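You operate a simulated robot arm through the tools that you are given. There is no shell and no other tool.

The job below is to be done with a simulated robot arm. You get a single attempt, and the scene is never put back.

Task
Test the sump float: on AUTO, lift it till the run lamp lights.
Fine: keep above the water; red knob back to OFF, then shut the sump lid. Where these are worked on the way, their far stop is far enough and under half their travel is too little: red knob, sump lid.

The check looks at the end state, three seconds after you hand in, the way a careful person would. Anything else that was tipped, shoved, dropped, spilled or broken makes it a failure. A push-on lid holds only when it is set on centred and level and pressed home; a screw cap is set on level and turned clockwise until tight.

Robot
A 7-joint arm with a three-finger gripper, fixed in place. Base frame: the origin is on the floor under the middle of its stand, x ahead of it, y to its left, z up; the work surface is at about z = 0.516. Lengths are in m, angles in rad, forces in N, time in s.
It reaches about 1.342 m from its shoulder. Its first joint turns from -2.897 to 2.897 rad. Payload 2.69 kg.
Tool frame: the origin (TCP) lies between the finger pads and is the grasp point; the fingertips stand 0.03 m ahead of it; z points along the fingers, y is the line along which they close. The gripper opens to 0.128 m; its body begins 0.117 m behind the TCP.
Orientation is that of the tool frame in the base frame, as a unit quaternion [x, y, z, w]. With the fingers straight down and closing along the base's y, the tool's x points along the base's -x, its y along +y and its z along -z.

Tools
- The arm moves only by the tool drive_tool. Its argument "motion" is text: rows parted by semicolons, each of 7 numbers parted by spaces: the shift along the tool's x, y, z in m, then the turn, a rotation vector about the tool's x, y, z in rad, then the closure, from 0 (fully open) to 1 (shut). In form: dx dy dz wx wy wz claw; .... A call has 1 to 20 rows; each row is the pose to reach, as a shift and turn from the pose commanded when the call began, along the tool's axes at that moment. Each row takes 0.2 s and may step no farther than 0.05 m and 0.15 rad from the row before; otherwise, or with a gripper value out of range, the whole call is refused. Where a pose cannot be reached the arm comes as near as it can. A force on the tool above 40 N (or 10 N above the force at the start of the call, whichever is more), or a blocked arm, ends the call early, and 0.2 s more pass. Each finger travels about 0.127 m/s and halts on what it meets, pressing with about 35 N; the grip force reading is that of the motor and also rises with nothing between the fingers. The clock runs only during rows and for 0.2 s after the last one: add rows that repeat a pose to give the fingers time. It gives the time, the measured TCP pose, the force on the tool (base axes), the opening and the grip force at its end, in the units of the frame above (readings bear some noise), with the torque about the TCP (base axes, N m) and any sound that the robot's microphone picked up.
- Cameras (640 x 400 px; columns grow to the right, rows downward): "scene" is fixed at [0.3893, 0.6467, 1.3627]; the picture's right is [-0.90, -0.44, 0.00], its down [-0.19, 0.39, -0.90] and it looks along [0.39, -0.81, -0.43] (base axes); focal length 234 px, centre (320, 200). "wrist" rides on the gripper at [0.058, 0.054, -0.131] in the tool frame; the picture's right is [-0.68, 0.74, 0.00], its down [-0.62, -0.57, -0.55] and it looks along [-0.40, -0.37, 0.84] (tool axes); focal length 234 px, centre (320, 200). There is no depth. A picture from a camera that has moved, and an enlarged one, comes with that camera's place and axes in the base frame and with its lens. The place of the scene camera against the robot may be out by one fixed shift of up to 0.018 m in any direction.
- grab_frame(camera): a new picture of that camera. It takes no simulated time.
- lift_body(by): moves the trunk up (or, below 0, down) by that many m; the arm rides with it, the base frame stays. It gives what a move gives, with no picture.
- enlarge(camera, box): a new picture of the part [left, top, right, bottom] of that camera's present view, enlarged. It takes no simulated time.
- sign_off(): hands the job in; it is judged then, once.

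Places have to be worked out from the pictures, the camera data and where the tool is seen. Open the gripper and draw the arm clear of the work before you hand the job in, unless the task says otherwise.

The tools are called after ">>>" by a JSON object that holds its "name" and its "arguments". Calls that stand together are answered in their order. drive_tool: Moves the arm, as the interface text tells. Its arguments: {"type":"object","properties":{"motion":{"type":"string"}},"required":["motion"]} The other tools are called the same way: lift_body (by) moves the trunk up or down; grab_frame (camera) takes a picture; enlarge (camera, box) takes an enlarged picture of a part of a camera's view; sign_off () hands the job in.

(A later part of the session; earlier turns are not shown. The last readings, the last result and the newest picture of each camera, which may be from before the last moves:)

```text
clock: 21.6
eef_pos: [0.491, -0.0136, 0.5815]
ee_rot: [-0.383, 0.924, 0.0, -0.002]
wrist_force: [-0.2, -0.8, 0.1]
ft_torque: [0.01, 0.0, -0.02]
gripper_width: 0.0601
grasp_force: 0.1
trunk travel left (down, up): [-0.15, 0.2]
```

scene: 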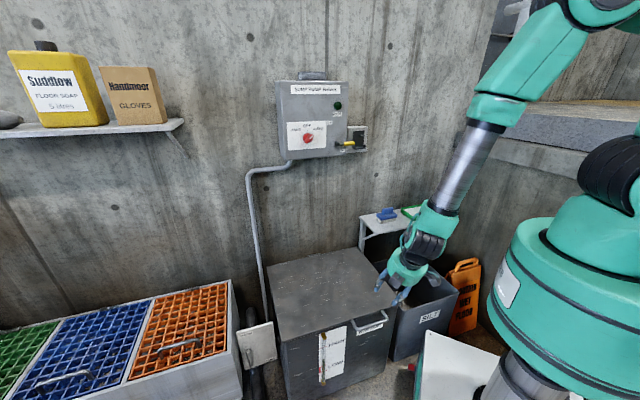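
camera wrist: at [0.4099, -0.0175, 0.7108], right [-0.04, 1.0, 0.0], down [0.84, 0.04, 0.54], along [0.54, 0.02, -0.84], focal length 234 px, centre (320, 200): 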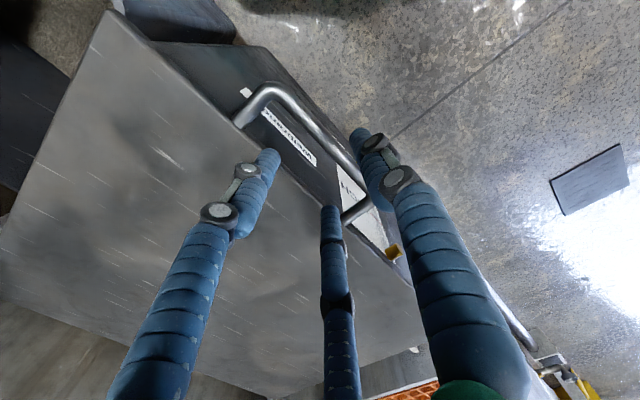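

The force was only motion transient. The bar measures n≈-0.349, and the two rear fingers are centred in the 40 mm gap with about 10 mm clearance each side. I'll go straight down 0.093 m and close on the bar.

>>> {"name": "drive_tool", "arguments": {"motion": "0 0 0.031 0 0 0 0.53; 0 0 0.062 0 0 0 0.53; 0 0 0.093 0 0 0 0.53; 0 0 0.093 0 0 0 0.53; 0 0 0.093 0 0 0 0.7; 0 0 0.093 0 0 0 0.8; 0 0 0.093 0 0 0 0.9; 0 0 0.093 0 0 0 0.9; 0 0 0.093 0 0 0 0.9"}}

>>> {"name": "grab_frame", "arguments": {"camera": "wrist"}}

>>> {"name": "enlarge", "arguments": {"camera": "scene", "box": [330, 250, 430, 350]}}

```text
clock: 23.6
eef_pos: [0.4893, -0.0158, 0.4867]
ee_rot: [-0.383, 0.924, 0.0, -0.004]
wrist_force: [-13.3, 5.8, -2.5]
ft_torque: [-0.19, -0.28, 0.1]
gripper_width: 0.0287
grasp_force: 7.1
trunk travel left (down, up): [-0.15, 0.2]
```

```text
taken
camera wrist: at [0.4105, -0.0187, 0.6182], right [-0.04, 1.0, 0.0], down [0.84, 0.04, 0.54], along [0.54, 0.02, -0.84], focal length 234 px, centre (320, 200)
```

wrist: 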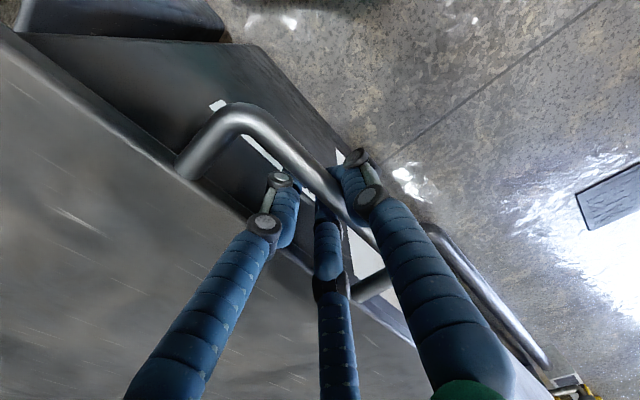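

```text
4.00 times, centred on (380, 300) of scene
camera zoom: at [0.3893, 0.6467, 1.3627], right [-0.9, -0.44, 0.0], down [-0.19, 0.39, -0.9], along [0.39, -0.81, -0.43], focal length 937 px, centre (80, -200)
```

zoom: 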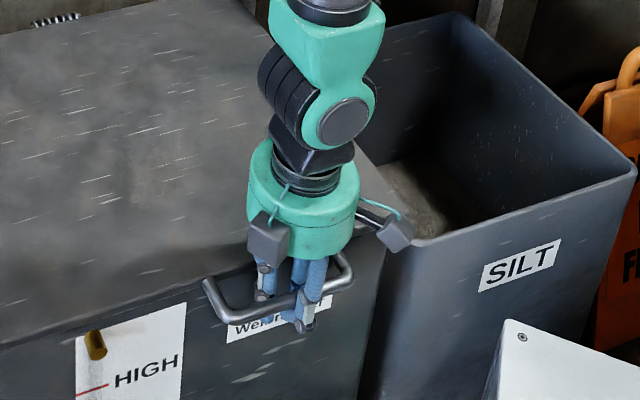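

The bar is caged (opening 0.029 m), but the front finger carries more load. I'll shift the tool about 6 mm toward +n to centre it, then tighten.

>>> {"name": "drive_tool", "arguments": {"motion": "0 0.003 0 0 0 0 0.9; 0 0.006 0 0 0 0 0.93; 0 0.006 0 0 0 0 0.96; 0 0.006 0 0 0 0 1; 0 0.006 0 0 0 0 1"}}

```text
clock: 24.8
eef_pos: [0.4865, -0.0117, 0.488]
ee_rot: [-0.384, 0.923, 0.001, -0.001]
wrist_force: [0.2, -0.6, 0.2]
ft_torque: [-0.02, 0.03, 0.02]
gripper_width: 0.0222
grasp_force: 34.9
trunk travel left (down, up): [-0.15, 0.2]
```

The grip is now centred with no residual load. I'll start lifting the lid along its hinge arc (hinge taken at n≈-0.815, z≈0.50), pitching the tool slightly toward the wall as it rises.

>>> {"name": "drive_tool", "arguments": {"motion": "0 -0.0002 -0.02 0.02 0 0 1; 0 -0.0008 -0.0416 0.05 0 0 1; 0 -0.0028 -0.0630 0.08 0 0 1; 0 -0.0053 -0.0830 0.11 0 0 1; 0 -0.0136 -0.1238 0.16 0 0 1; 0 -0.0136 -0.1238 0.16 0 0 1"}}

>>> {"name": "grab_frame", "arguments": {"camera": "scene"}}

>>> {"name": "grab_frame", "arguments": {"camera": "wrist"}}

```text
clock: 25.6
eef_pos: [0.4918, -0.0134, 0.5493]
ee_rot: [-0.383, 0.923, -0.036, 0.014]
wrist_force: [2.2, -7.8, -3.6]
ft_torque: [0.12, 0.02, 0.15]
gripper_width: 0.0217
grasp_force: 41.9
trunk travel left (down, up): [-0.15, 0.2]
stopped in row 4: the force on the tool passed its limit at 46 N (the readings are from after the stop); the commanded pose is now the measured one
```

```text
taken
```

scene: 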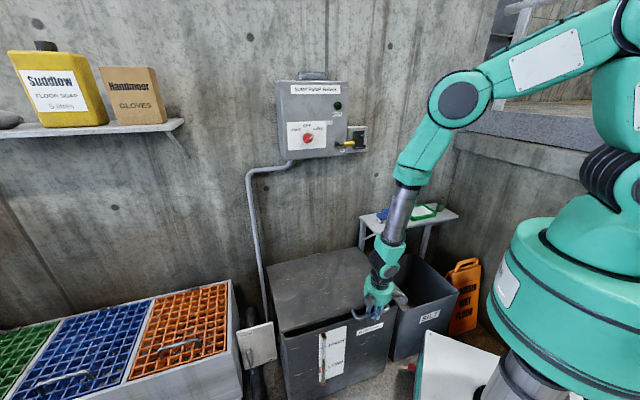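

```text
taken
camera wrist: at [0.4049, -0.0093, 0.676], right [-0.04, 1.0, -0.06], down [0.81, 0.07, 0.59], along [0.59, -0.02, -0.81], focal length 234 px, centre (320, 200)
```

wrist: 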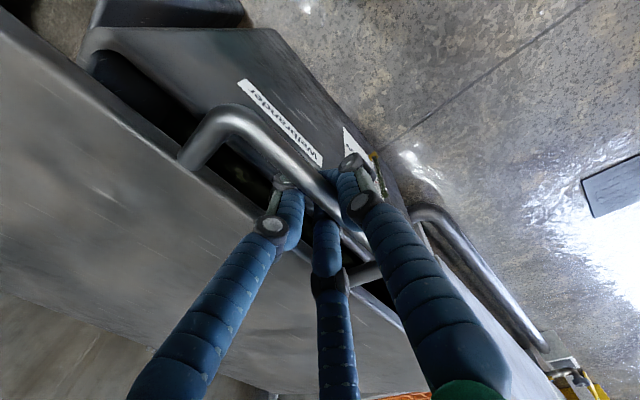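

The lid is lifting and holds with little static load, but the force limit tripped, so I'll raise it more slowly along the same arc with smaller steps.

>>> {"name": "drive_tool", "arguments": {"motion": "0 -0.002 -0.010 0.01 0 0 1; 0 -0.0043 -0.0203 0.02 0 0 1; 0 -0.0068 -0.0303 0.03 0 0 1; 0 -0.0095 -0.0403 0.04 0 0 1; 0 -0.0125 -0.0502 0.05 0 0 1; 0 -0.0155 -0.0601 0.06 0 0 1; 0 -0.019 -0.0699 0.07 0 0 1; 0 -0.0225 -0.0797 0.08 0 0 1"}}

>>> {"name": "grab_frame", "arguments": {"camera": "wrist"}}

```text
clock: 27.0
eef_pos: [0.5023, -0.0217, 0.6087]
ee_rot: [-0.382, 0.922, -0.063, 0.026]
wrist_force: [3.1, -12.5, -3.4]
ft_torque: [0.16, -0.07, 0.31]
gripper_width: 0.0219
grasp_force: 41.9
trunk travel left (down, up): [-0.15, 0.2]
stopped in row 6: the force on the tool passed its limit at 43 N (the readings are from after the stop); the commanded pose is now the measured one
```

```text
taken
camera wrist: at [0.4088, -0.012, 0.732], right [-0.04, 0.99, -0.1], down [0.78, 0.09, 0.62], along [0.63, -0.05, -0.78], focal length 234 px, centre (320, 200)
```

wrist: 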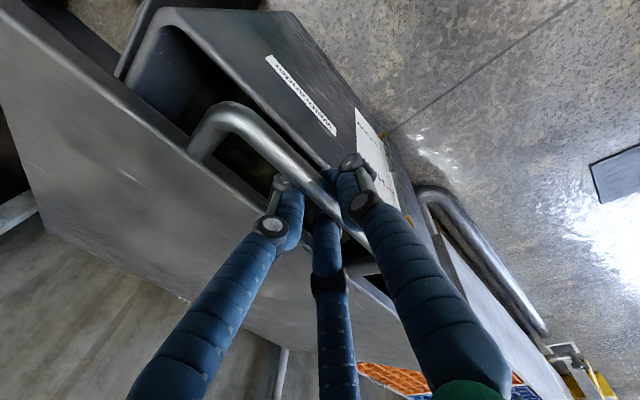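

The arc fits a hinge closer to n≈-0.79, z≈0.485 with R≈0.437. I'll continue the lift on that refined arc in 15 mm steps.

>>> {"name": "drive_tool", "arguments": {"motion": "0 -0.0063 -0.0135 0.02 0 0 1; 0 -0.0131 -0.0267 0.04 0 0 1; 0 -0.0204 -0.0397 0.06 0 0 1; 0 -0.0280 -0.0524 0.08 0 0 1; 0 -0.0361 -0.0649 0.10 0 0 1; 0 -0.0447 -0.0771 0.12 0 0 1; 0 -0.0536 -0.0889 0.14 0 0 1; 0 -0.0629 -0.1006 0.16 0 0 1; 0 -0.0726 -0.1118 0.18 0 0 1; 0 -0.0827 -0.1227 0.20 0 0 1; 0 -0.0932 -0.1333 0.22 0 0 1; 0 -0.1039 -0.1434 0.24 0 0 1"}}

>>> {"name": "grab_frame", "arguments": {"camera": "wrist"}}

>>> {"name": "grab_frame", "arguments": {"camera": "scene"}}

```text
clock: 29.5
eef_pos: [0.5479, -0.0694, 0.7483]
ee_rot: [-0.379, 0.91, -0.158, 0.065]
wrist_force: [21.0, 6.2, -27.2]
ft_torque: [4.44, 6.0, -0.36]
gripper_width: 0.0219
grasp_force: 41.3
trunk travel left (down, up): [-0.15, 0.2]
stopped in row 12: the force on the tool passed its limit at 51 N (the readings are from after the stop); the commanded pose is now the measured one
```

```text
taken
camera wrist: at [0.4394, -0.0437, 0.8531], right [-0.01, 0.97, -0.25], down [0.68, 0.19, 0.71], along [0.73, -0.16, -0.66], focal length 234 px, centre (320, 200)
```

wrist: 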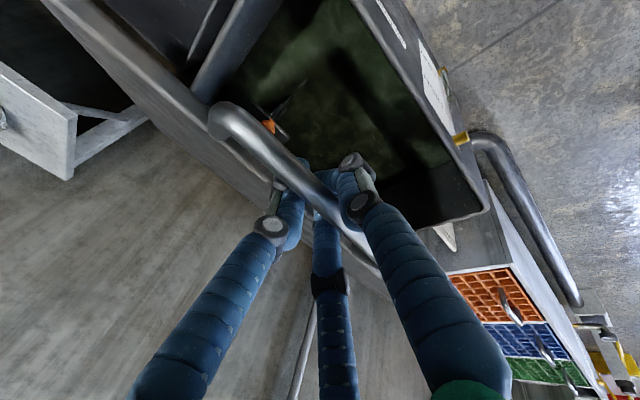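

```text
taken
```

scene: 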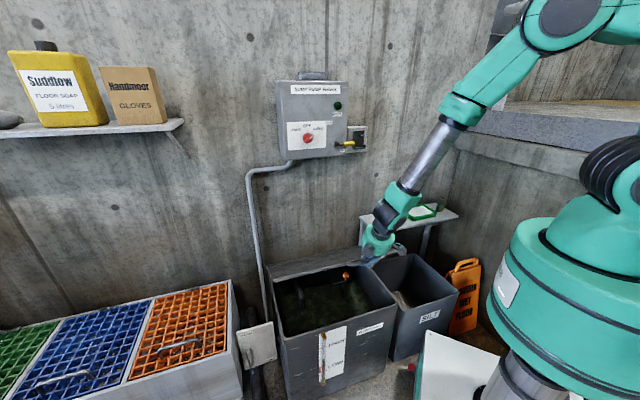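

The lid is up about 35° and the orange float is visible inside. The measured points refit the hinge to n=-0.827, z=0.478, R=0.475, but torque has built up at the tool, so I'll inspect the fingers and handle before going on.

>>> {"name": "enlarge", "arguments": {"camera": "wrist", "box": [180, 80, 420, 280]}}

>>> {"name": "enlarge", "arguments": {"camera": "scene", "box": [330, 170, 450, 290]}}

>>> {"name": "enlarge", "arguments": {"camera": "scene", "box": [260, 240, 410, 350]}}

```text
2.00 times, centred on (300, 180) of wrist
camera zoom: at [0.4394, -0.0437, 0.8531], right [-0.01, 0.97, -0.25], down [0.68, 0.19, 0.71], along [0.73, -0.16, -0.66], focal length 468 px, centre (360, 240)
```

zoom: 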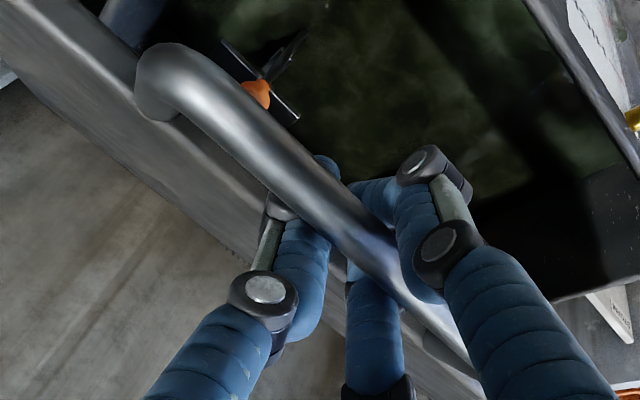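

```text
3.33 times, centred on (390, 230) of scene
camera zoom: at [0.3893, 0.6467, 1.3627], right [-0.9, -0.44, 0.0], down [-0.19, 0.39, -0.9], along [0.39, -0.81, -0.43], focal length 781 px, centre (87, 100)
```

zoom: 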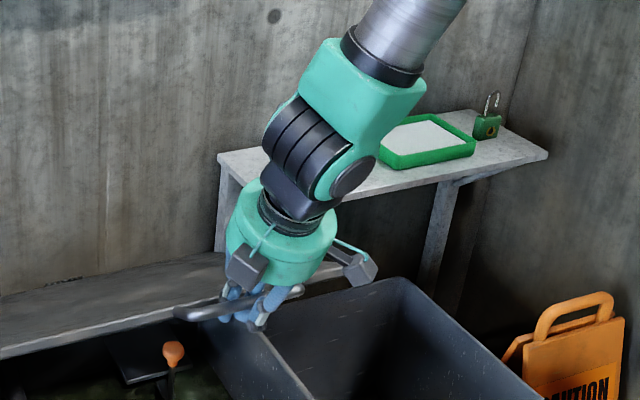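

```text
3.64 times, centred on (335, 295) of scene
camera zoom: at [0.3893, 0.6467, 1.3627], right [-0.9, -0.44, 0.0], down [-0.19, 0.39, -0.9], along [0.39, -0.81, -0.43], focal length 852 px, centre (266, -146)
```

zoom: 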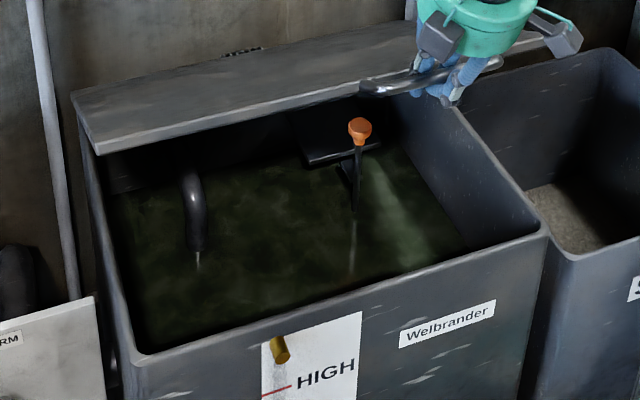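

The curled front finger wraps under the bar and the rear fingertips are probably jamming on the lid edge. I'll ease the grip slightly, still caging the bar, and see whether the load disappears and the lid stays up.

>>> {"name": "drive_tool", "arguments": {"motion": "0 0 0 0 0 0 0.9; 0 0 0 0 0 0 0.82; 0 0 0 0 0 0 0.78; 0 0 0 0 0 0 0.78"}}

>>> {"name": "enlarge", "arguments": {"camera": "scene", "box": [330, 210, 450, 330]}}

>>> {"name": "enlarge", "arguments": {"camera": "wrist", "box": [180, 80, 420, 280]}}

```text
clock: 30.5
eef_pos: [0.5502, -0.0708, 0.7495]
ee_rot: [-0.379, 0.909, -0.159, 0.065]
wrist_force: [18.6, 13.4, -28.2]
ft_torque: [6.19, 6.74, 0.47]
gripper_width: 0.0228
grasp_force: 0.0
trunk travel left (down, up): [-0.15, 0.2]
```

```text
3.33 times, centred on (390, 270) of scene
camera zoom: at [0.3893, 0.6467, 1.3627], right [-0.9, -0.44, 0.0], down [-0.19, 0.39, -0.9], along [0.39, -0.81, -0.43], focal length 781 px, centre (87, -33)
```

zoom: 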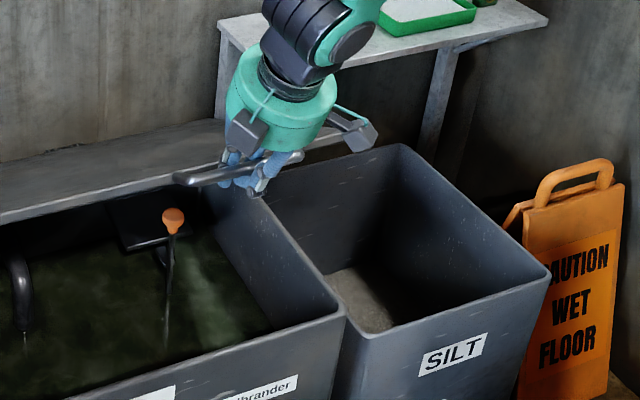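

```text
2.00 times, centred on (300, 180) of wrist
camera zoom: at [0.4398, -0.044, 0.8542], right [-0.01, 0.97, -0.25], down [0.68, 0.19, 0.71], along [0.73, -0.16, -0.66], focal length 468 px, centre (360, 240)
```

zoom: 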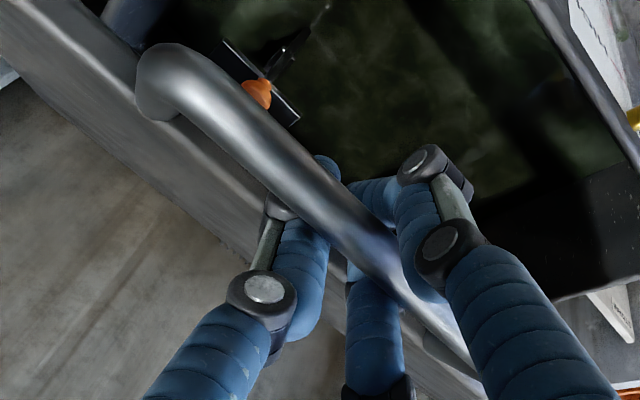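

The load remains (about 9 N·m about the u axis), so the fingertips are wedged against the lid lip by the relative rotation. I'll rotate the tool back a little in pitch, pivoting at the bar, to confirm and relieve it.

>>> {"name": "drive_tool", "arguments": {"motion": "0 0 0 -0.03 0 0 0.78; 0 0 0 -0.06 0 0 0.78; 0 0 0 -0.1 0 0 0.78; 0 0 0 -0.1 0 0 0.78"}}

>>> {"name": "enlarge", "arguments": {"camera": "scene", "box": [340, 220, 420, 290]}}

```text
clock: 31.5
eef_pos: [0.5487, -0.0695, 0.7502]
ee_rot: [-0.381, 0.916, -0.114, 0.047]
wrist_force: [-0.8, 1.3, -0.4]
ft_torque: [0.05, 0.04, 0.0]
gripper_width: 0.0281
grasp_force: 0.0
trunk travel left (down, up): [-0.15, 0.2]
```

```text
5.71 times, centred on (380, 255) of scene
camera zoom: at [0.3893, 0.6467, 1.3627], right [-0.9, -0.44, 0.0], down [-0.19, 0.39, -0.9], along [0.39, -0.81, -0.43], focal length 1338 px, centre (-23, -114)
```

zoom: 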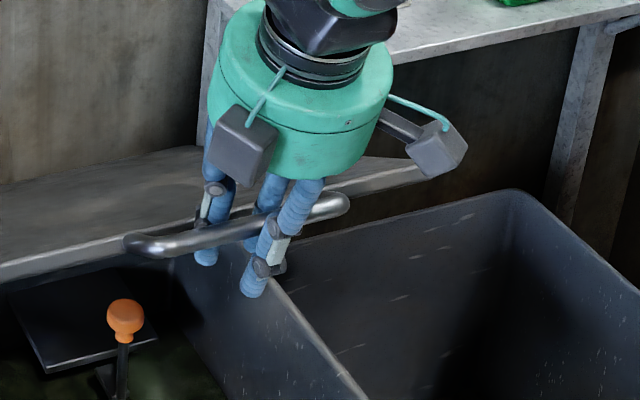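

Load vanished: the lid stays up by itself (friction hinge) and the fingers are loose around the bar. I'll open, back off slightly, and check the bar's place for a shallower re-grip.

>>> {"name": "drive_tool", "arguments": {"motion": "0 0 0 0 0 0 0.65; 0 0.003 0 0 0 0 0.53; 0 0.006 0 0 0 0 0.53; 0 0.006 -0.012 0 0 0 0.53; 0 0.006 -0.012 0 0 0 0.53"}}

>>> {"name": "enlarge", "arguments": {"camera": "wrist", "box": [180, 60, 420, 260]}}

>>> {"name": "enlarge", "arguments": {"camera": "scene", "box": [340, 220, 420, 290]}}

```text
clock: 32.7
eef_pos: [0.5422, -0.0648, 0.7612]
ee_rot: [-0.381, 0.916, -0.115, 0.047]
wrist_force: [-1.8, 1.3, 1.0]
ft_torque: [0.01, 0.03, -0.05]
gripper_width: 0.0599
grasp_force: 0.0
trunk travel left (down, up): [-0.15, 0.2]
```

```text
2.00 times, centred on (300, 160) of wrist
camera zoom: at [0.4404, -0.0456, 0.8742], right [-0.03, 0.98, -0.18], down [0.73, 0.15, 0.67], along [0.69, -0.11, -0.72], focal length 468 px, centre (360, 280)
```

zoom: 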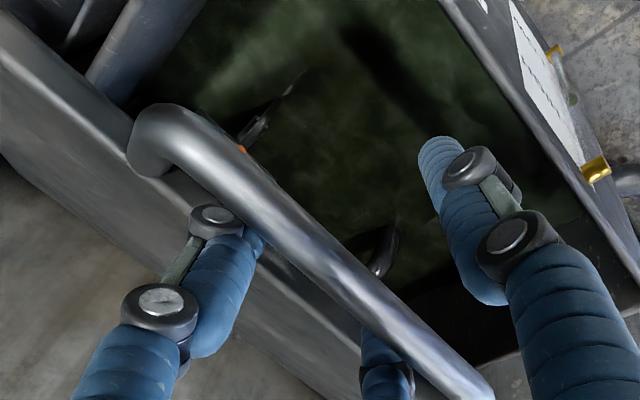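

```text
5.71 times, centred on (380, 255) of scene
camera zoom: at [0.3893, 0.6467, 1.3627], right [-0.9, -0.44, 0.0], down [-0.19, 0.39, -0.9], along [0.39, -0.81, -0.43], focal length 1338 px, centre (-23, -114)
```

zoom: 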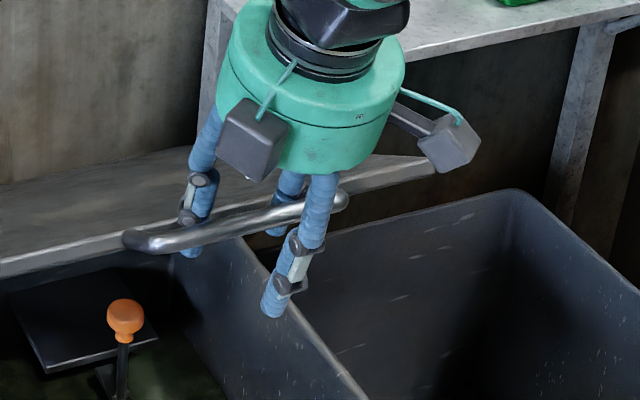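

The lid is holding on its own. I'll back off another 30 mm so a second wrist view gives me the bar's depth by parallax.

>>> {"name": "drive_tool", "arguments": {"motion": "0 0 -0.015 0 0 0 0.53; 0 0 -0.03 0 0 0 0.53; 0 0 -0.03 0 0 0 0.53"}}

>>> {"name": "enlarge", "arguments": {"camera": "wrist", "box": [180, 60, 420, 260]}}

>>> {"name": "enlarge", "arguments": {"camera": "scene", "box": [340, 220, 420, 290]}}

```text
clock: 33.5
eef_pos: [0.5369, -0.0589, 0.7904]
ee_rot: [-0.38, 0.917, -0.114, 0.048]
wrist_force: [0.1, 0.3, 0.5]
ft_torque: [-0.01, -0.01, -0.01]
gripper_width: 0.0602
grasp_force: 0.0
trunk travel left (down, up): [-0.15, 0.2]
```

```text
2.00 times, centred on (300, 160) of wrist
camera zoom: at [0.4351, -0.0406, 0.9039], right [-0.03, 0.98, -0.18], down [0.73, 0.15, 0.67], along [0.69, -0.11, -0.72], focal length 468 px, centre (360, 280)
```

zoom: 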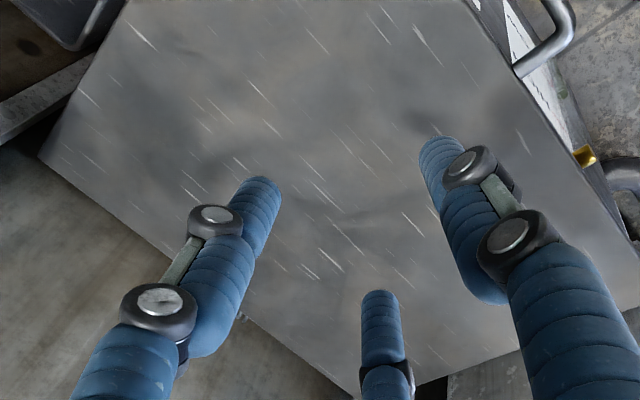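

```text
5.71 times, centred on (380, 255) of scene
camera zoom: at [0.3893, 0.6467, 1.3627], right [-0.9, -0.44, 0.0], down [-0.19, 0.39, -0.9], along [0.39, -0.81, -0.43], focal length 1338 px, centre (-23, -114)
```

zoom: 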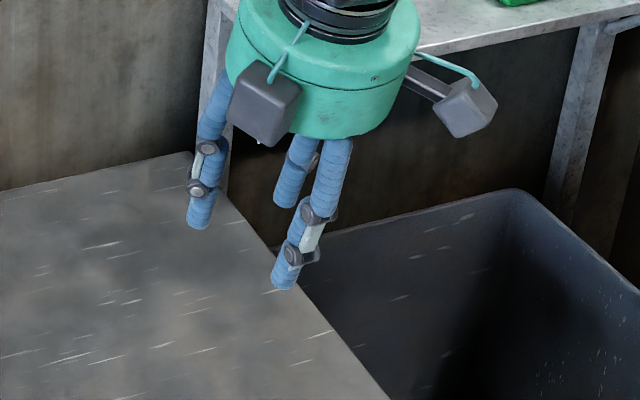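

The lid has come down after release — it needs the hand to hold it. I'll check the whole scene before re-gripping.

>>> {"name": "grab_frame", "arguments": {"camera": "scene"}}

>>> {"name": "enlarge", "arguments": {"camera": "scene", "box": [250, 230, 450, 390]}}

```text
taken
```

scene: 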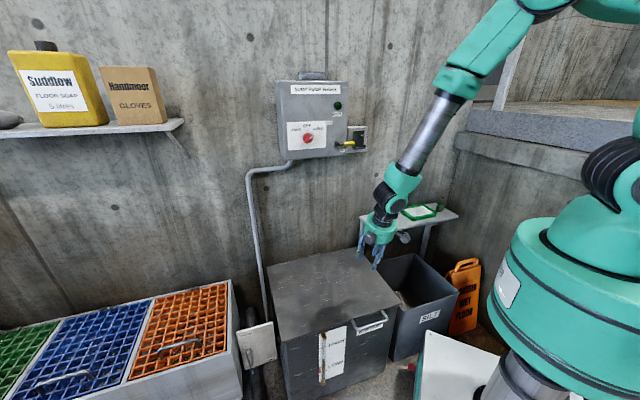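

```text
2.50 times, centred on (350, 310) of scene
camera zoom: at [0.3893, 0.6467, 1.3627], right [-0.9, -0.44, 0.0], down [-0.19, 0.39, -0.9], along [0.39, -0.81, -0.43], focal length 586 px, centre (245, -75)
```

zoom: 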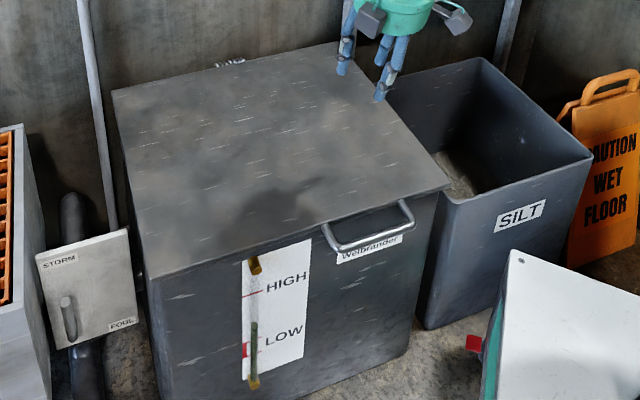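

The lid shut cleanly and nothing else moved. Combined views now put the bar at n≈-0.346, z≈0.503, so my first grip was about 15 mm too deep and the tips jammed on the lip. I'll line up for a shallower grip, tool pitched about 29° toward the wall.

>>> {"name": "drive_tool", "arguments": {"motion": "0 0.0271 0.0256 0.042 0 0 0.53; 0 0.0543 0.0511 0.084 0 0 0.53; 0 0.0814 0.0767 0.126 0 0 0.53; 0 0.1085 0.1023 0.168 0 0 0.53; 0 0.1357 0.1278 0.21 0 0 0.53; 0 0.1628 0.1534 0.251 0 0 0.53; 0 0.1628 0.1534 0.251 0 0 0.53"}}

>>> {"name": "enlarge", "arguments": {"camera": "wrist", "box": [220, 40, 460, 240]}}

>>> {"name": "enlarge", "arguments": {"camera": "scene", "box": [340, 250, 420, 350]}}

```text
clock: 35.1
eef_pos: [0.4535, 0.0236, 0.6012]
ee_rot: [-0.372, 0.895, -0.228, 0.095]
wrist_force: [-0.4, 0.5, 0.1]
ft_torque: [-0.01, 0.04, 0.0]
gripper_width: 0.0599
grasp_force: 0.0
trunk travel left (down, up): [-0.15, 0.2]
```

```text
2.00 times, centred on (340, 140) of wrist
camera zoom: at [0.3323, 0.0605, 0.6911], right [0.02, 0.94, -0.35], down [0.6, 0.27, 0.75], along [0.8, -0.23, -0.56], focal length 468 px, centre (280, 320)
```

zoom: 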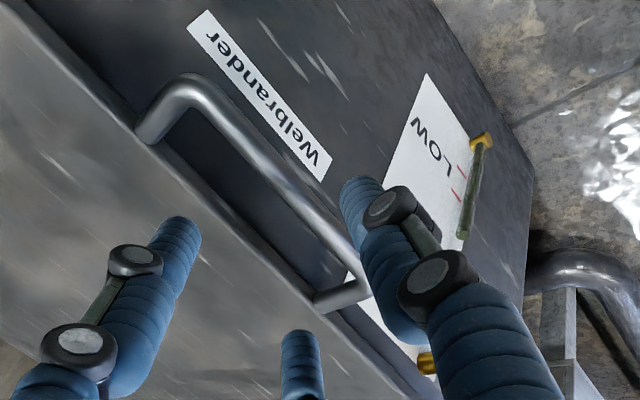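

```text
4.00 times, centred on (380, 300) of scene
camera zoom: at [0.3893, 0.6467, 1.3627], right [-0.9, -0.44, 0.0], down [-0.19, 0.39, -0.9], along [0.39, -0.81, -0.43], focal length 937 px, centre (80, -200)
```

zoom: 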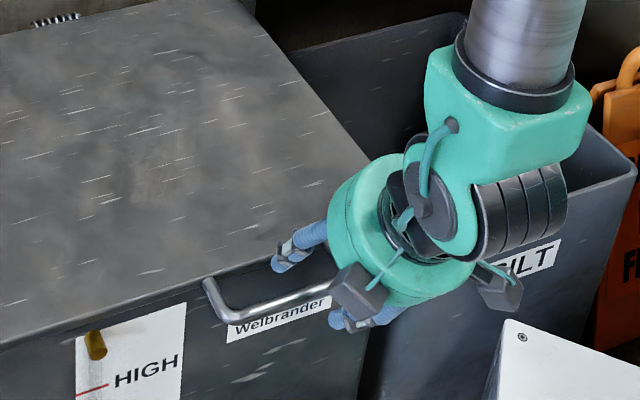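

Three views now agree on the bar at n≈-0.346, z≈0.503, with the lid lip at n≈-0.392. I'll insert along the tool axis so the tips pass only about 22 mm beyond the bar, then close with centring.

>>> {"name": "drive_tool", "arguments": {"motion": "0 0.0007 0.033 0 0 0 0.53; 0 0.0015 0.066 0 0 0 0.53; 0 0.0022 0.0984 0 0 0 0.53; 0 0.0022 0.0984 0 0 0 0.53; 0 0.004 0.0984 0 0 0 0.65; 0 0.006 0.0984 0 0 0 0.75; 0 0.008 0.0984 0 0 0 0.82; 0 0.009 0.0984 0 0 0 0.9; 0 0.009 0.0984 0 0 0 0.95; 0 0.009 0.0984 0 0 0 0.95"}}

>>> {"name": "enlarge", "arguments": {"camera": "wrist", "box": [220, 60, 420, 260]}}

>>> {"name": "enlarge", "arguments": {"camera": "scene", "box": [340, 250, 420, 350]}}

```text
clock: 36.8
eef_pos: [0.4875, -0.0034, 0.5151]
ee_rot: [-0.369, 0.894, -0.233, 0.099]
wrist_force: [11.4, -27.3, 14.6]
ft_torque: [-0.22, 0.07, 0.54]
gripper_width: 0.0296
grasp_force: 13.3
trunk travel left (down, up): [-0.15, 0.2]
stopped in row 8: the force on the tool passed its limit at 50 N (the readings are from after the stop); the commanded pose is now the measured one
```

```text
2.00 times, centred on (320, 160) of wrist
camera zoom: at [0.3656, 0.0338, 0.6018], right [0.03, 0.93, -0.36], down [0.59, 0.27, 0.76], along [0.81, -0.23, -0.55], focal length 468 px, centre (320, 280)
```

zoom: 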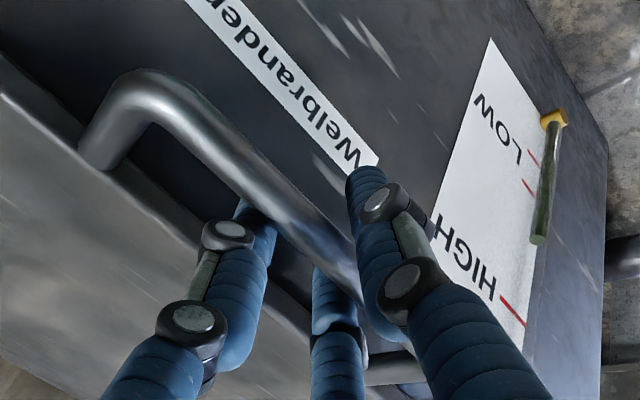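

```text
4.00 times, centred on (380, 300) of scene
camera zoom: at [0.3893, 0.6467, 1.3627], right [-0.9, -0.44, 0.0], down [-0.19, 0.39, -0.9], along [0.39, -0.81, -0.43], focal length 937 px, centre (80, -200)
```

zoom: 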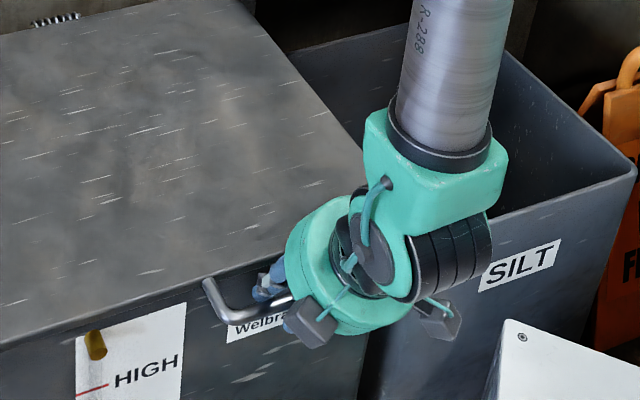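

The rear fingers are now pressing harder (about 31 N along -y), so I shifted a little too far. I'll ease 4 mm back along -y and finish closing.

>>> {"name": "drive_tool", "arguments": {"motion": "0 -0.002 0 0 0 0 0.8; 0 -0.004 0 0 0 0 0.85; 0 -0.004 0 0 0 0 0.9; 0 -0.004 0 0 0 0 0.95; 0 -0.004 0 0 0 0 1; 0 -0.004 0 0 0 0 1"}}

>>> {"name": "enlarge", "arguments": {"camera": "wrist", "box": [220, 60, 420, 260]}}

```text
clock: 38.2
eef_pos: [0.486, -0.0053, 0.5149]
ee_rot: [-0.37, 0.895, -0.231, 0.097]
wrist_force: [11.4, -38.2, 10.7]
ft_torque: [-0.53, 0.24, 0.47]
gripper_width: 0.0217
grasp_force: 44.8
trunk travel left (down, up): [-0.15, 0.2]
```

```text
2.00 times, centred on (320, 160) of wrist
camera zoom: at [0.3656, 0.031, 0.603], right [0.02, 0.93, -0.36], down [0.59, 0.27, 0.76], along [0.8, -0.23, -0.55], focal length 468 px, centre (320, 280)
```

zoom: 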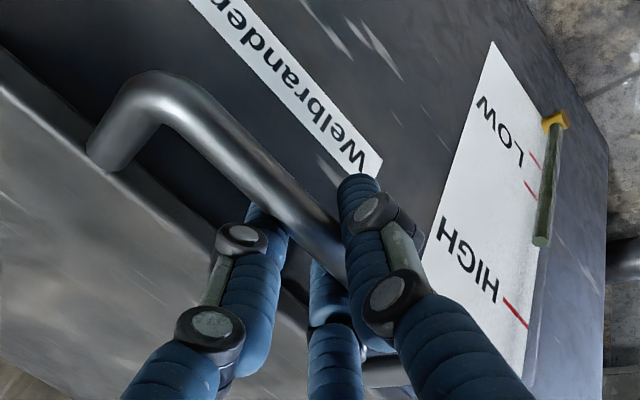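

There is still about 37 N toward -n and 19 N toward -u on the tool. I'll let the hand follow those directions in small steps to find the unloaded grip.

>>> {"name": "drive_tool", "arguments": {"motion": "0.002 -0.002 0 0 0 0 1; 0.004 -0.004 0 0 0 0 1; 0.004 -0.005 0 0 0 0 1"}}

```text
clock: 38.9
eef_pos: [0.4862, -0.005, 0.5164]
ee_rot: [-0.375, 0.893, -0.228, 0.097]
wrist_force: [-0.5, 5.9, -2.1]
ft_torque: [0.74, -0.57, 0.72]
gripper_width: 0.0217
grasp_force: 45.4
trunk travel left (down, up): [-0.15, 0.2]
stopped in row 3: the force on the tool passed its limit at 58 N (the readings are from after the stop); the commanded pose is now the measured one
```

The grip has relaxed to near zero load, with the bar about 11 mm ahead of the TCP. I'll lift along the arc about (n=-0.824, z=0.501), R=0.478, keeping the pitch fixed, in 14 mm steps.

>>> {"name": "drive_tool", "arguments": {"motion": "0 -0.0071 -0.0125 0 0 0 1; 0 -0.0145 -0.0247 0 0 0 1; 0 -0.0223 -0.0368 0 0 0 1; 0 -0.0305 -0.0486 0 0 0 1; 0 -0.0390 -0.0601 0 0 0 1; 0 -0.0478 -0.0714 0 0 0 1; 0 -0.0570 -0.0824 0 0 0 1; 0 -0.0665 -0.0931 0 0 0 1; 0 -0.0763 -0.1036 0 0 0 1; 0 -0.0865 -0.1137 0 0 0 1; 0 -0.0969 -0.1236 0 0 0 1; 0 -0.1076 -0.1331 0 0 0 1; 0 -0.1186 -0.1423 0 0 0 1; 0 -0.1299 -0.1511 0 0 0 1; 0 -0.1414 -0.1597 0 0 0 1; 0 -0.1532 -0.1678 0 0 0 1"}}

>>> {"name": "grab_frame", "arguments": {"camera": "wrist"}}

```text
clock: 42.3
eef_pos: [0.5247, -0.0465, 0.7374]
ee_rot: [-0.374, 0.893, -0.228, 0.098]
wrist_force: [21.4, 3.0, -8.2]
ft_torque: [0.6, -0.8, 0.42]
gripper_width: 0.0218
grasp_force: 45.6
trunk travel left (down, up): [-0.15, 0.2]
```

```text
taken
camera wrist: at [0.4048, -0.0101, 0.8265], right [0.01, 0.94, -0.35], down [0.6, 0.27, 0.76], along [0.8, -0.22, -0.55], focal length 234 px, centre (320, 200)
```

wrist: 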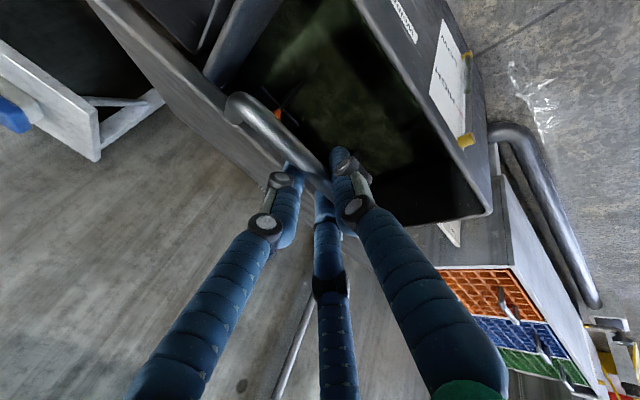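

The lift tracks well: the lid is at about 28° with torque under 1 N·m. I'll continue the arc to about 59°, now pitching the tool gradually toward the wall so the hand will stay clear of the panel.

>>> {"name": "drive_tool", "arguments": {"motion": "-0.0005 -0.0118 -0.0079 0.018 0 0 1; -0.001 -0.0239 -0.0153 0.036 0 0 1; -0.0015 -0.0362 -0.0224 0.054 0 0 1; -0.0015 -0.0486 -0.0292 0.072 0 0 1; -0.0015 -0.0613 -0.0355 0.09 0 0 1; -0.0015 -0.0742 -0.0415 0.108 0 0 1; -0.0015 -0.0872 -0.0470 0.126 0 0 1; -0.0015 -0.1004 -0.0522 0.144 0 0 1; -0.0015 -0.1137 -0.0570 0.162 0 0 1; -0.0015 -0.1271 -0.0613 0.18 0 0 1; -0.0015 -0.1408 -0.0652 0.198 0 0 1; -0.0015 -0.1544 -0.0688 0.216 0 0 1; -0.0015 -0.1682 -0.0718 0.234 0 0 1; -0.0015 -0.1819 -0.0743 0.252 0 0 1; -0.0015 -0.1958 -0.0765 0.27 0 0 1; -0.0015 -0.2098 -0.0782 0.288 0 0 1; -0.0015 -0.2239 -0.0796 0.306 0 0 1; -0.0015 -0.2378 -0.0805 0.324 0 0 1"}}

>>> {"name": "grab_frame", "arguments": {"camera": "wrist"}}

>>> {"name": "grab_frame", "arguments": {"camera": "scene"}}

```text
clock: 46.1
eef_pos: [0.6456, -0.1643, 0.9216]
ee_rot: [-0.353, 0.845, -0.37, 0.157]
wrist_force: [-15.4, -13.9, 2.3]
ft_torque: [0.05, -0.06, -0.23]
gripper_width: 0.0218
grasp_force: 45.3
trunk travel left (down, up): [-0.15, 0.2]
```

```text
taken
camera wrist: at [0.5081, -0.1131, 0.9701], right [0.12, 0.83, -0.54], down [0.42, 0.45, 0.79], along [0.9, -0.32, -0.29], focal length 234 px, centre (320, 200)
```

wrist: 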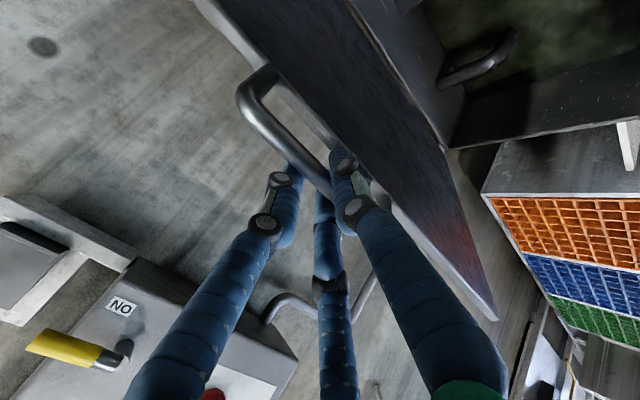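

```text
taken
```

scene: 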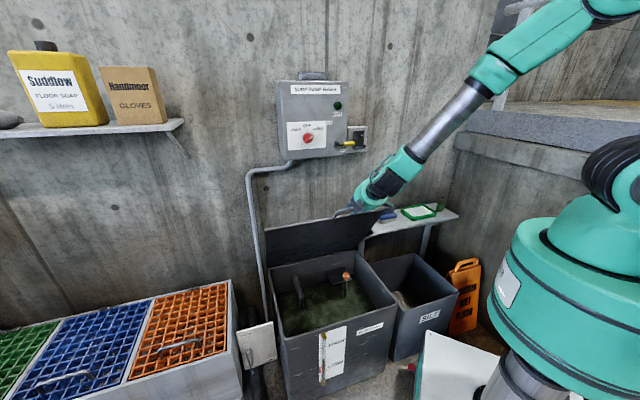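

The lid is at about 59° with the sump and orange float well exposed. I'll keep following the arc toward vertical, increasing the pitch to about 68° so the hand clears the panel and its lever.

>>> {"name": "drive_tool", "arguments": {"motion": "0.0004 -0.0136 0.0040 0.02 0 0 1; 0.0008 -0.0270 0.0085 0.04 0 0 1; 0.0008 -0.0402 0.0133 0.06 0 0 1; 0.0008 -0.0533 0.0186 0.08 0 0 1; 0.0008 -0.0661 0.0243 0.10 0 0 1; 0.0008 -0.0789 0.0304 0.12 0 0 1; 0.0008 -0.0915 0.0368 0.14 0 0 1; 0.0008 -0.1038 0.0436 0.16 0 0 1; 0.0008 -0.1159 0.0508 0.18 0 0 1; 0.0008 -0.1279 0.0584 0.20 0 0 1; 0.0008 -0.1396 0.0663 0.22 0 0 1; 0.0008 -0.1510 0.0747 0.24 0 0 1"}}

>>> {"name": "grab_frame", "arguments": {"camera": "wrist"}}

>>> {"name": "enlarge", "arguments": {"camera": "scene", "box": [250, 70, 450, 290]}}

```text
clock: 48.7
eef_pos: [0.7561, -0.2748, 0.9814]
ee_rot: [-0.331, 0.796, -0.467, 0.198]
wrist_force: [-7.5, -8.9, -5.0]
ft_torque: [0.08, -0.13, -0.5]
gripper_width: 0.0218
grasp_force: 44.5
trunk travel left (down, up): [-0.15, 0.2]
```

```text
taken
camera wrist: at [0.6144, -0.2185, 0.998], right [0.22, 0.73, -0.64], down [0.28, 0.58, 0.76], along [0.93, -0.35, -0.08], focal length 234 px, centre (320, 200)
```

wrist: 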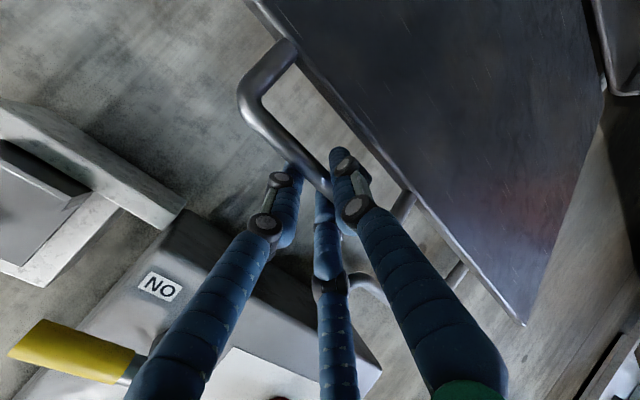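

```text
1.82 times, centred on (350, 180) of scene
camera zoom: at [0.3893, 0.6467, 1.3627], right [-0.9, -0.44, 0.0], down [-0.19, 0.39, -0.9], along [0.39, -0.81, -0.43], focal length 426 px, centre (266, 236)
```

zoom: 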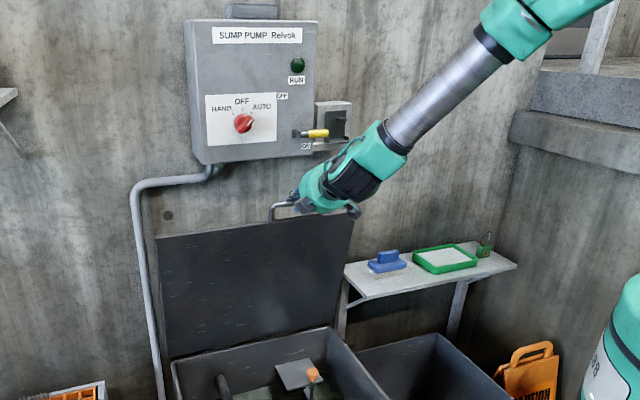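

The lid is at about 79° and loads are low. I'll continue in the same way past vertical until the stop shows up as force.

>>> {"name": "drive_tool", "arguments": {"motion": "0.0005 -0.0089 0.0111 0.012 0 0 1; 0.001 -0.0174 0.0224 0.024 0 0 1; 0.001 -0.0255 0.0340 0.036 0 0 1; 0.001 -0.0334 0.0457 0.048 0 0 1; 0.001 -0.0408 0.0578 0.06 0 0 1; 0.001 -0.0479 0.0700 0.072 0 0 1; 0.001 -0.0547 0.0825 0.084 0 0 1; 0.001 -0.0610 0.0952 0.096 0 0 1; 0.001 -0.0671 0.1080 0.108 0 0 1; 0.001 -0.0726 0.1211 0.12 0 0 1"}}

>>> {"name": "grab_frame", "arguments": {"camera": "wrist"}}

>>> {"name": "enlarge", "arguments": {"camera": "scene", "box": [250, 70, 450, 290]}}

```text
clock: 51.0
eef_pos: [0.8536, -0.3724, 0.9875]
ee_rot: [-0.319, 0.765, -0.515, 0.217]
wrist_force: [-34.1, 23.9, 10.9]
ft_torque: [-4.26, -4.93, -0.96]
gripper_width: 0.0218
grasp_force: 44.8
trunk travel left (down, up): [-0.15, 0.2]
stopped in row 10: the force on the tool passed its limit at 84 N (the readings are from after the stop); the commanded pose is now the measured one
```

```text
taken
camera wrist: at [0.7105, -0.314, 0.9861], right [0.28, 0.68, -0.68], down [0.22, 0.65, 0.73], along [0.93, -0.35, 0.03], focal length 234 px, centre (320, 200)
```

wrist: 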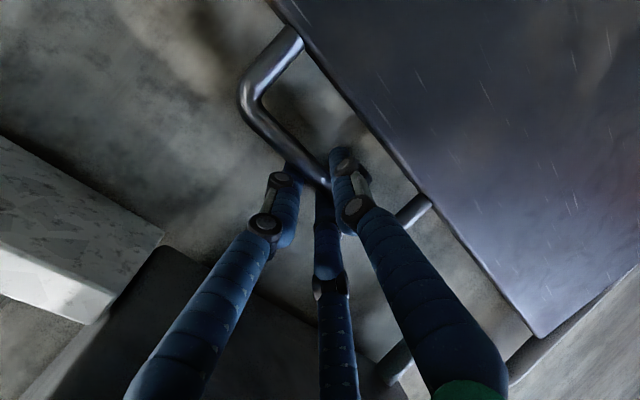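

```text
1.82 times, centred on (350, 180) of scene
camera zoom: at [0.3893, 0.6467, 1.3627], right [-0.9, -0.44, 0.0], down [-0.19, 0.39, -0.9], along [0.39, -0.81, -0.43], focal length 426 px, centre (266, 236)
```

zoom: 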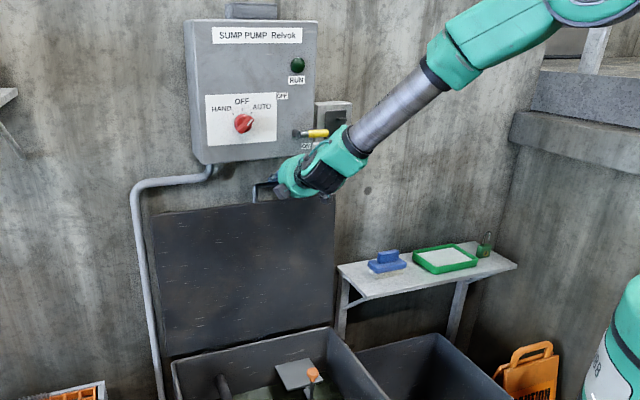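

The stop came with about 41 N outward acting roughly 0.16 m above the TCP, so it was probably the hand touching the panel or its lever rather than the lid stop. The lid is at about 96°, past vertical. I'll look closely before backing off.

>>> {"name": "enlarge", "arguments": {"camera": "scene", "box": [310, 110, 410, 190]}}

>>> {"name": "drive_tool", "arguments": {"motion": "0 0.0011 -0.0028 0 0 0 0.95; 0 0.0011 -0.0028 0 0 0 0.8; 0 0.0011 -0.0028 0 0 0 0.6"}}

>>> {"name": "enlarge", "arguments": {"camera": "scene", "box": [310, 110, 410, 190]}}

```text
5.00 times, centred on (360, 150) of scene
camera zoom: at [0.3893, 0.6467, 1.3627], right [-0.9, -0.44, 0.0], down [-0.19, 0.39, -0.9], along [0.39, -0.81, -0.43], focal length 1171 px, centre (120, 450)
```

zoom: 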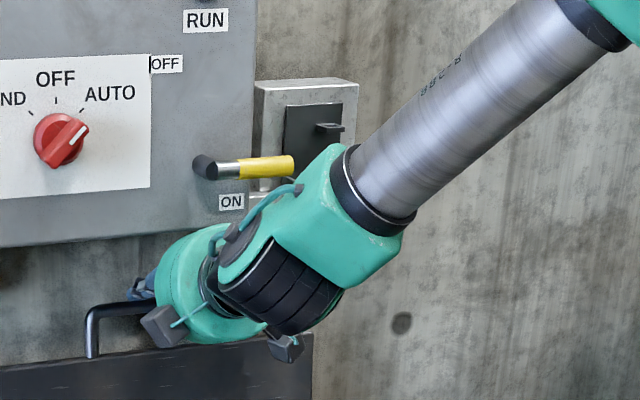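

```text
clock: 51.8
eef_pos: [0.8524, -0.3707, 0.9836]
ee_rot: [-0.321, 0.766, -0.513, 0.216]
wrist_force: [-6.4, 9.6, 4.0]
ft_torque: [-0.18, -0.13, 0.09]
gripper_width: 0.0525
grasp_force: 0.0
trunk travel left (down, up): [-0.15, 0.2]
```

```text
5.00 times, centred on (360, 150) of scene
camera zoom: at [0.3893, 0.6467, 1.3627], right [-0.9, -0.44, 0.0], down [-0.19, 0.39, -0.9], along [0.39, -0.81, -0.43], focal length 1171 px, centre (120, 450)
```

zoom: 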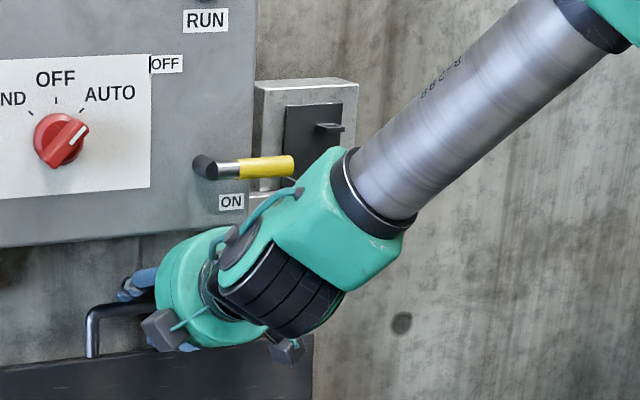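

The lever and knob are unchanged and the lid is still standing. I'll open wider and withdraw along the tool axis away from the wall, watching that the lid stays up.

>>> {"name": "drive_tool", "arguments": {"motion": "0 0 0 0 0 0 0.45; 0 0.004 -0.005 0 0 0 0.4; 0 0.004 -0.015 0 0 0 0.4; 0 0.004 -0.03 0 0 0 0.4; 0 0.004 -0.05 0 0 0 0.4; 0 0.004 -0.075 0 0 0 0.4; 0 0.004 -0.1 0 0 0 0.4; 0 0.004 -0.13 0 0 0 0.4"}}

>>> {"name": "grab_frame", "arguments": {"camera": "scene"}}

>>> {"name": "grab_frame", "arguments": {"camera": "wrist"}}

```text
clock: 53.5
eef_pos: [0.766, -0.2869, 1.0296]
ee_rot: [-0.32, 0.766, -0.514, 0.216]
wrist_force: [0.3, 1.1, -0.5]
ft_torque: [0.04, -0.01, 0.02]
gripper_width: 0.0769
grasp_force: 0.1
trunk travel left (down, up): [-0.15, 0.2]
```

```text
taken
```

scene: 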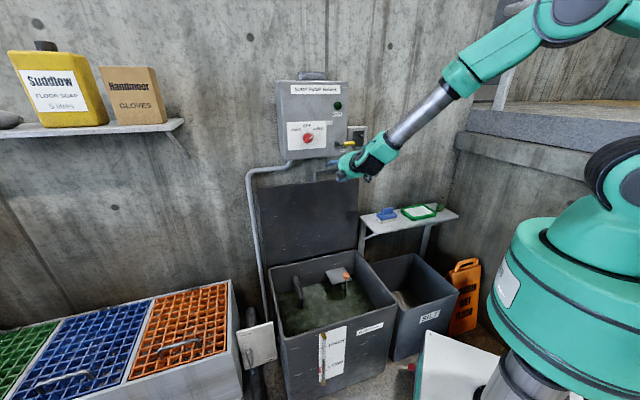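

```text
taken
camera wrist: at [0.6236, -0.229, 1.029], right [0.28, 0.68, -0.68], down [0.22, 0.64, 0.73], along [0.93, -0.35, 0.03], focal length 234 px, centre (320, 200)
```

wrist: 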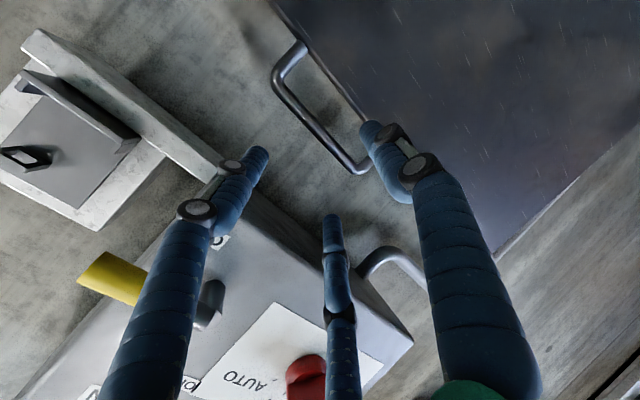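

The lid stays open leaning back past vertical. I'll withdraw straight out (+n) clear of the panel and study the float in the open sump.

>>> {"name": "drive_tool", "arguments": {"motion": "0 0.0142 -0.0347 0 0 0 0.4; 0 0.0284 -0.0695 0 0 0 0.4; 0 0.0425 -0.1042 0 0 0 0.4; 0 0.0567 -0.1389 0 0 0 0.4; 0 0.0756 -0.1852 0 0 0 0.4; 0 0.0756 -0.1852 0 0 0 0.4"}}

>>> {"name": "enlarge", "arguments": {"camera": "scene", "box": [260, 230, 410, 350]}}

>>> {"name": "enlarge", "arguments": {"camera": "scene", "box": [310, 250, 380, 310]}}

>>> {"name": "enlarge", "arguments": {"camera": "scene", "box": [240, 60, 400, 280]}}

```text
clock: 55.0
eef_pos: [0.6222, -0.1498, 1.0315]
ee_rot: [-0.32, 0.766, -0.515, 0.216]
wrist_force: [-0.8, 0.4, 0.1]
ft_torque: [-0.02, -0.02, 0.03]
gripper_width: 0.0766
grasp_force: 0.1
trunk travel left (down, up): [-0.15, 0.2]
```

```text
3.33 times, centred on (335, 290) of scene
camera zoom: at [0.3893, 0.6467, 1.3627], right [-0.9, -0.44, 0.0], down [-0.19, 0.39, -0.9], along [0.39, -0.81, -0.43], focal length 781 px, centre (270, -100)
```

zoom: 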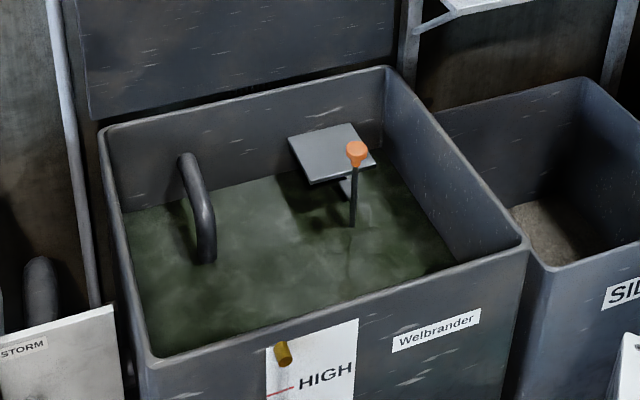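

```text
6.67 times, centred on (345, 280) of scene
camera zoom: at [0.3893, 0.6467, 1.3627], right [-0.9, -0.44, 0.0], down [-0.19, 0.39, -0.9], along [0.39, -0.81, -0.43], focal length 1561 px, centre (153, -333)
```

zoom: 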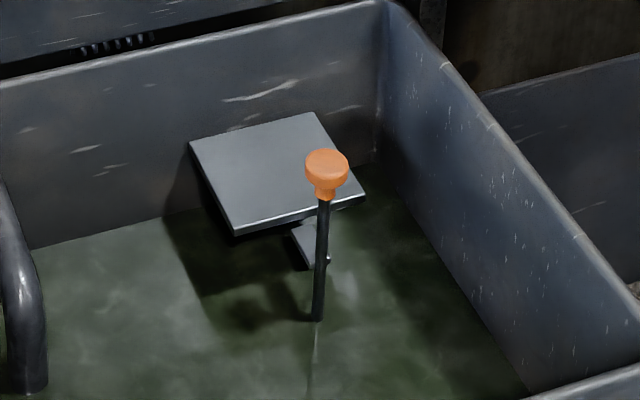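

```text
1.82 times, centred on (320, 170) of scene
camera zoom: at [0.3893, 0.6467, 1.3627], right [-0.9, -0.44, 0.0], down [-0.19, 0.39, -0.9], along [0.39, -0.81, -0.43], focal length 426 px, centre (320, 254)
```

zoom: 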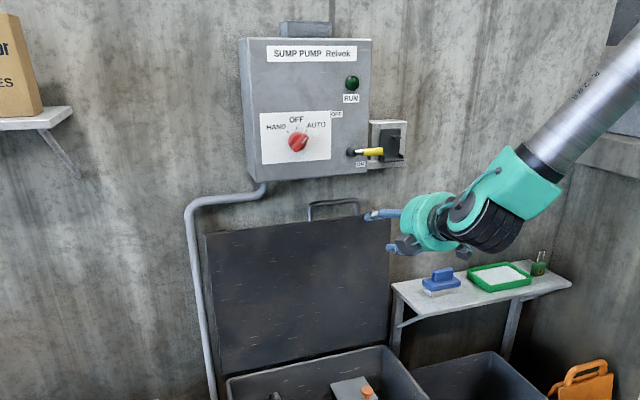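

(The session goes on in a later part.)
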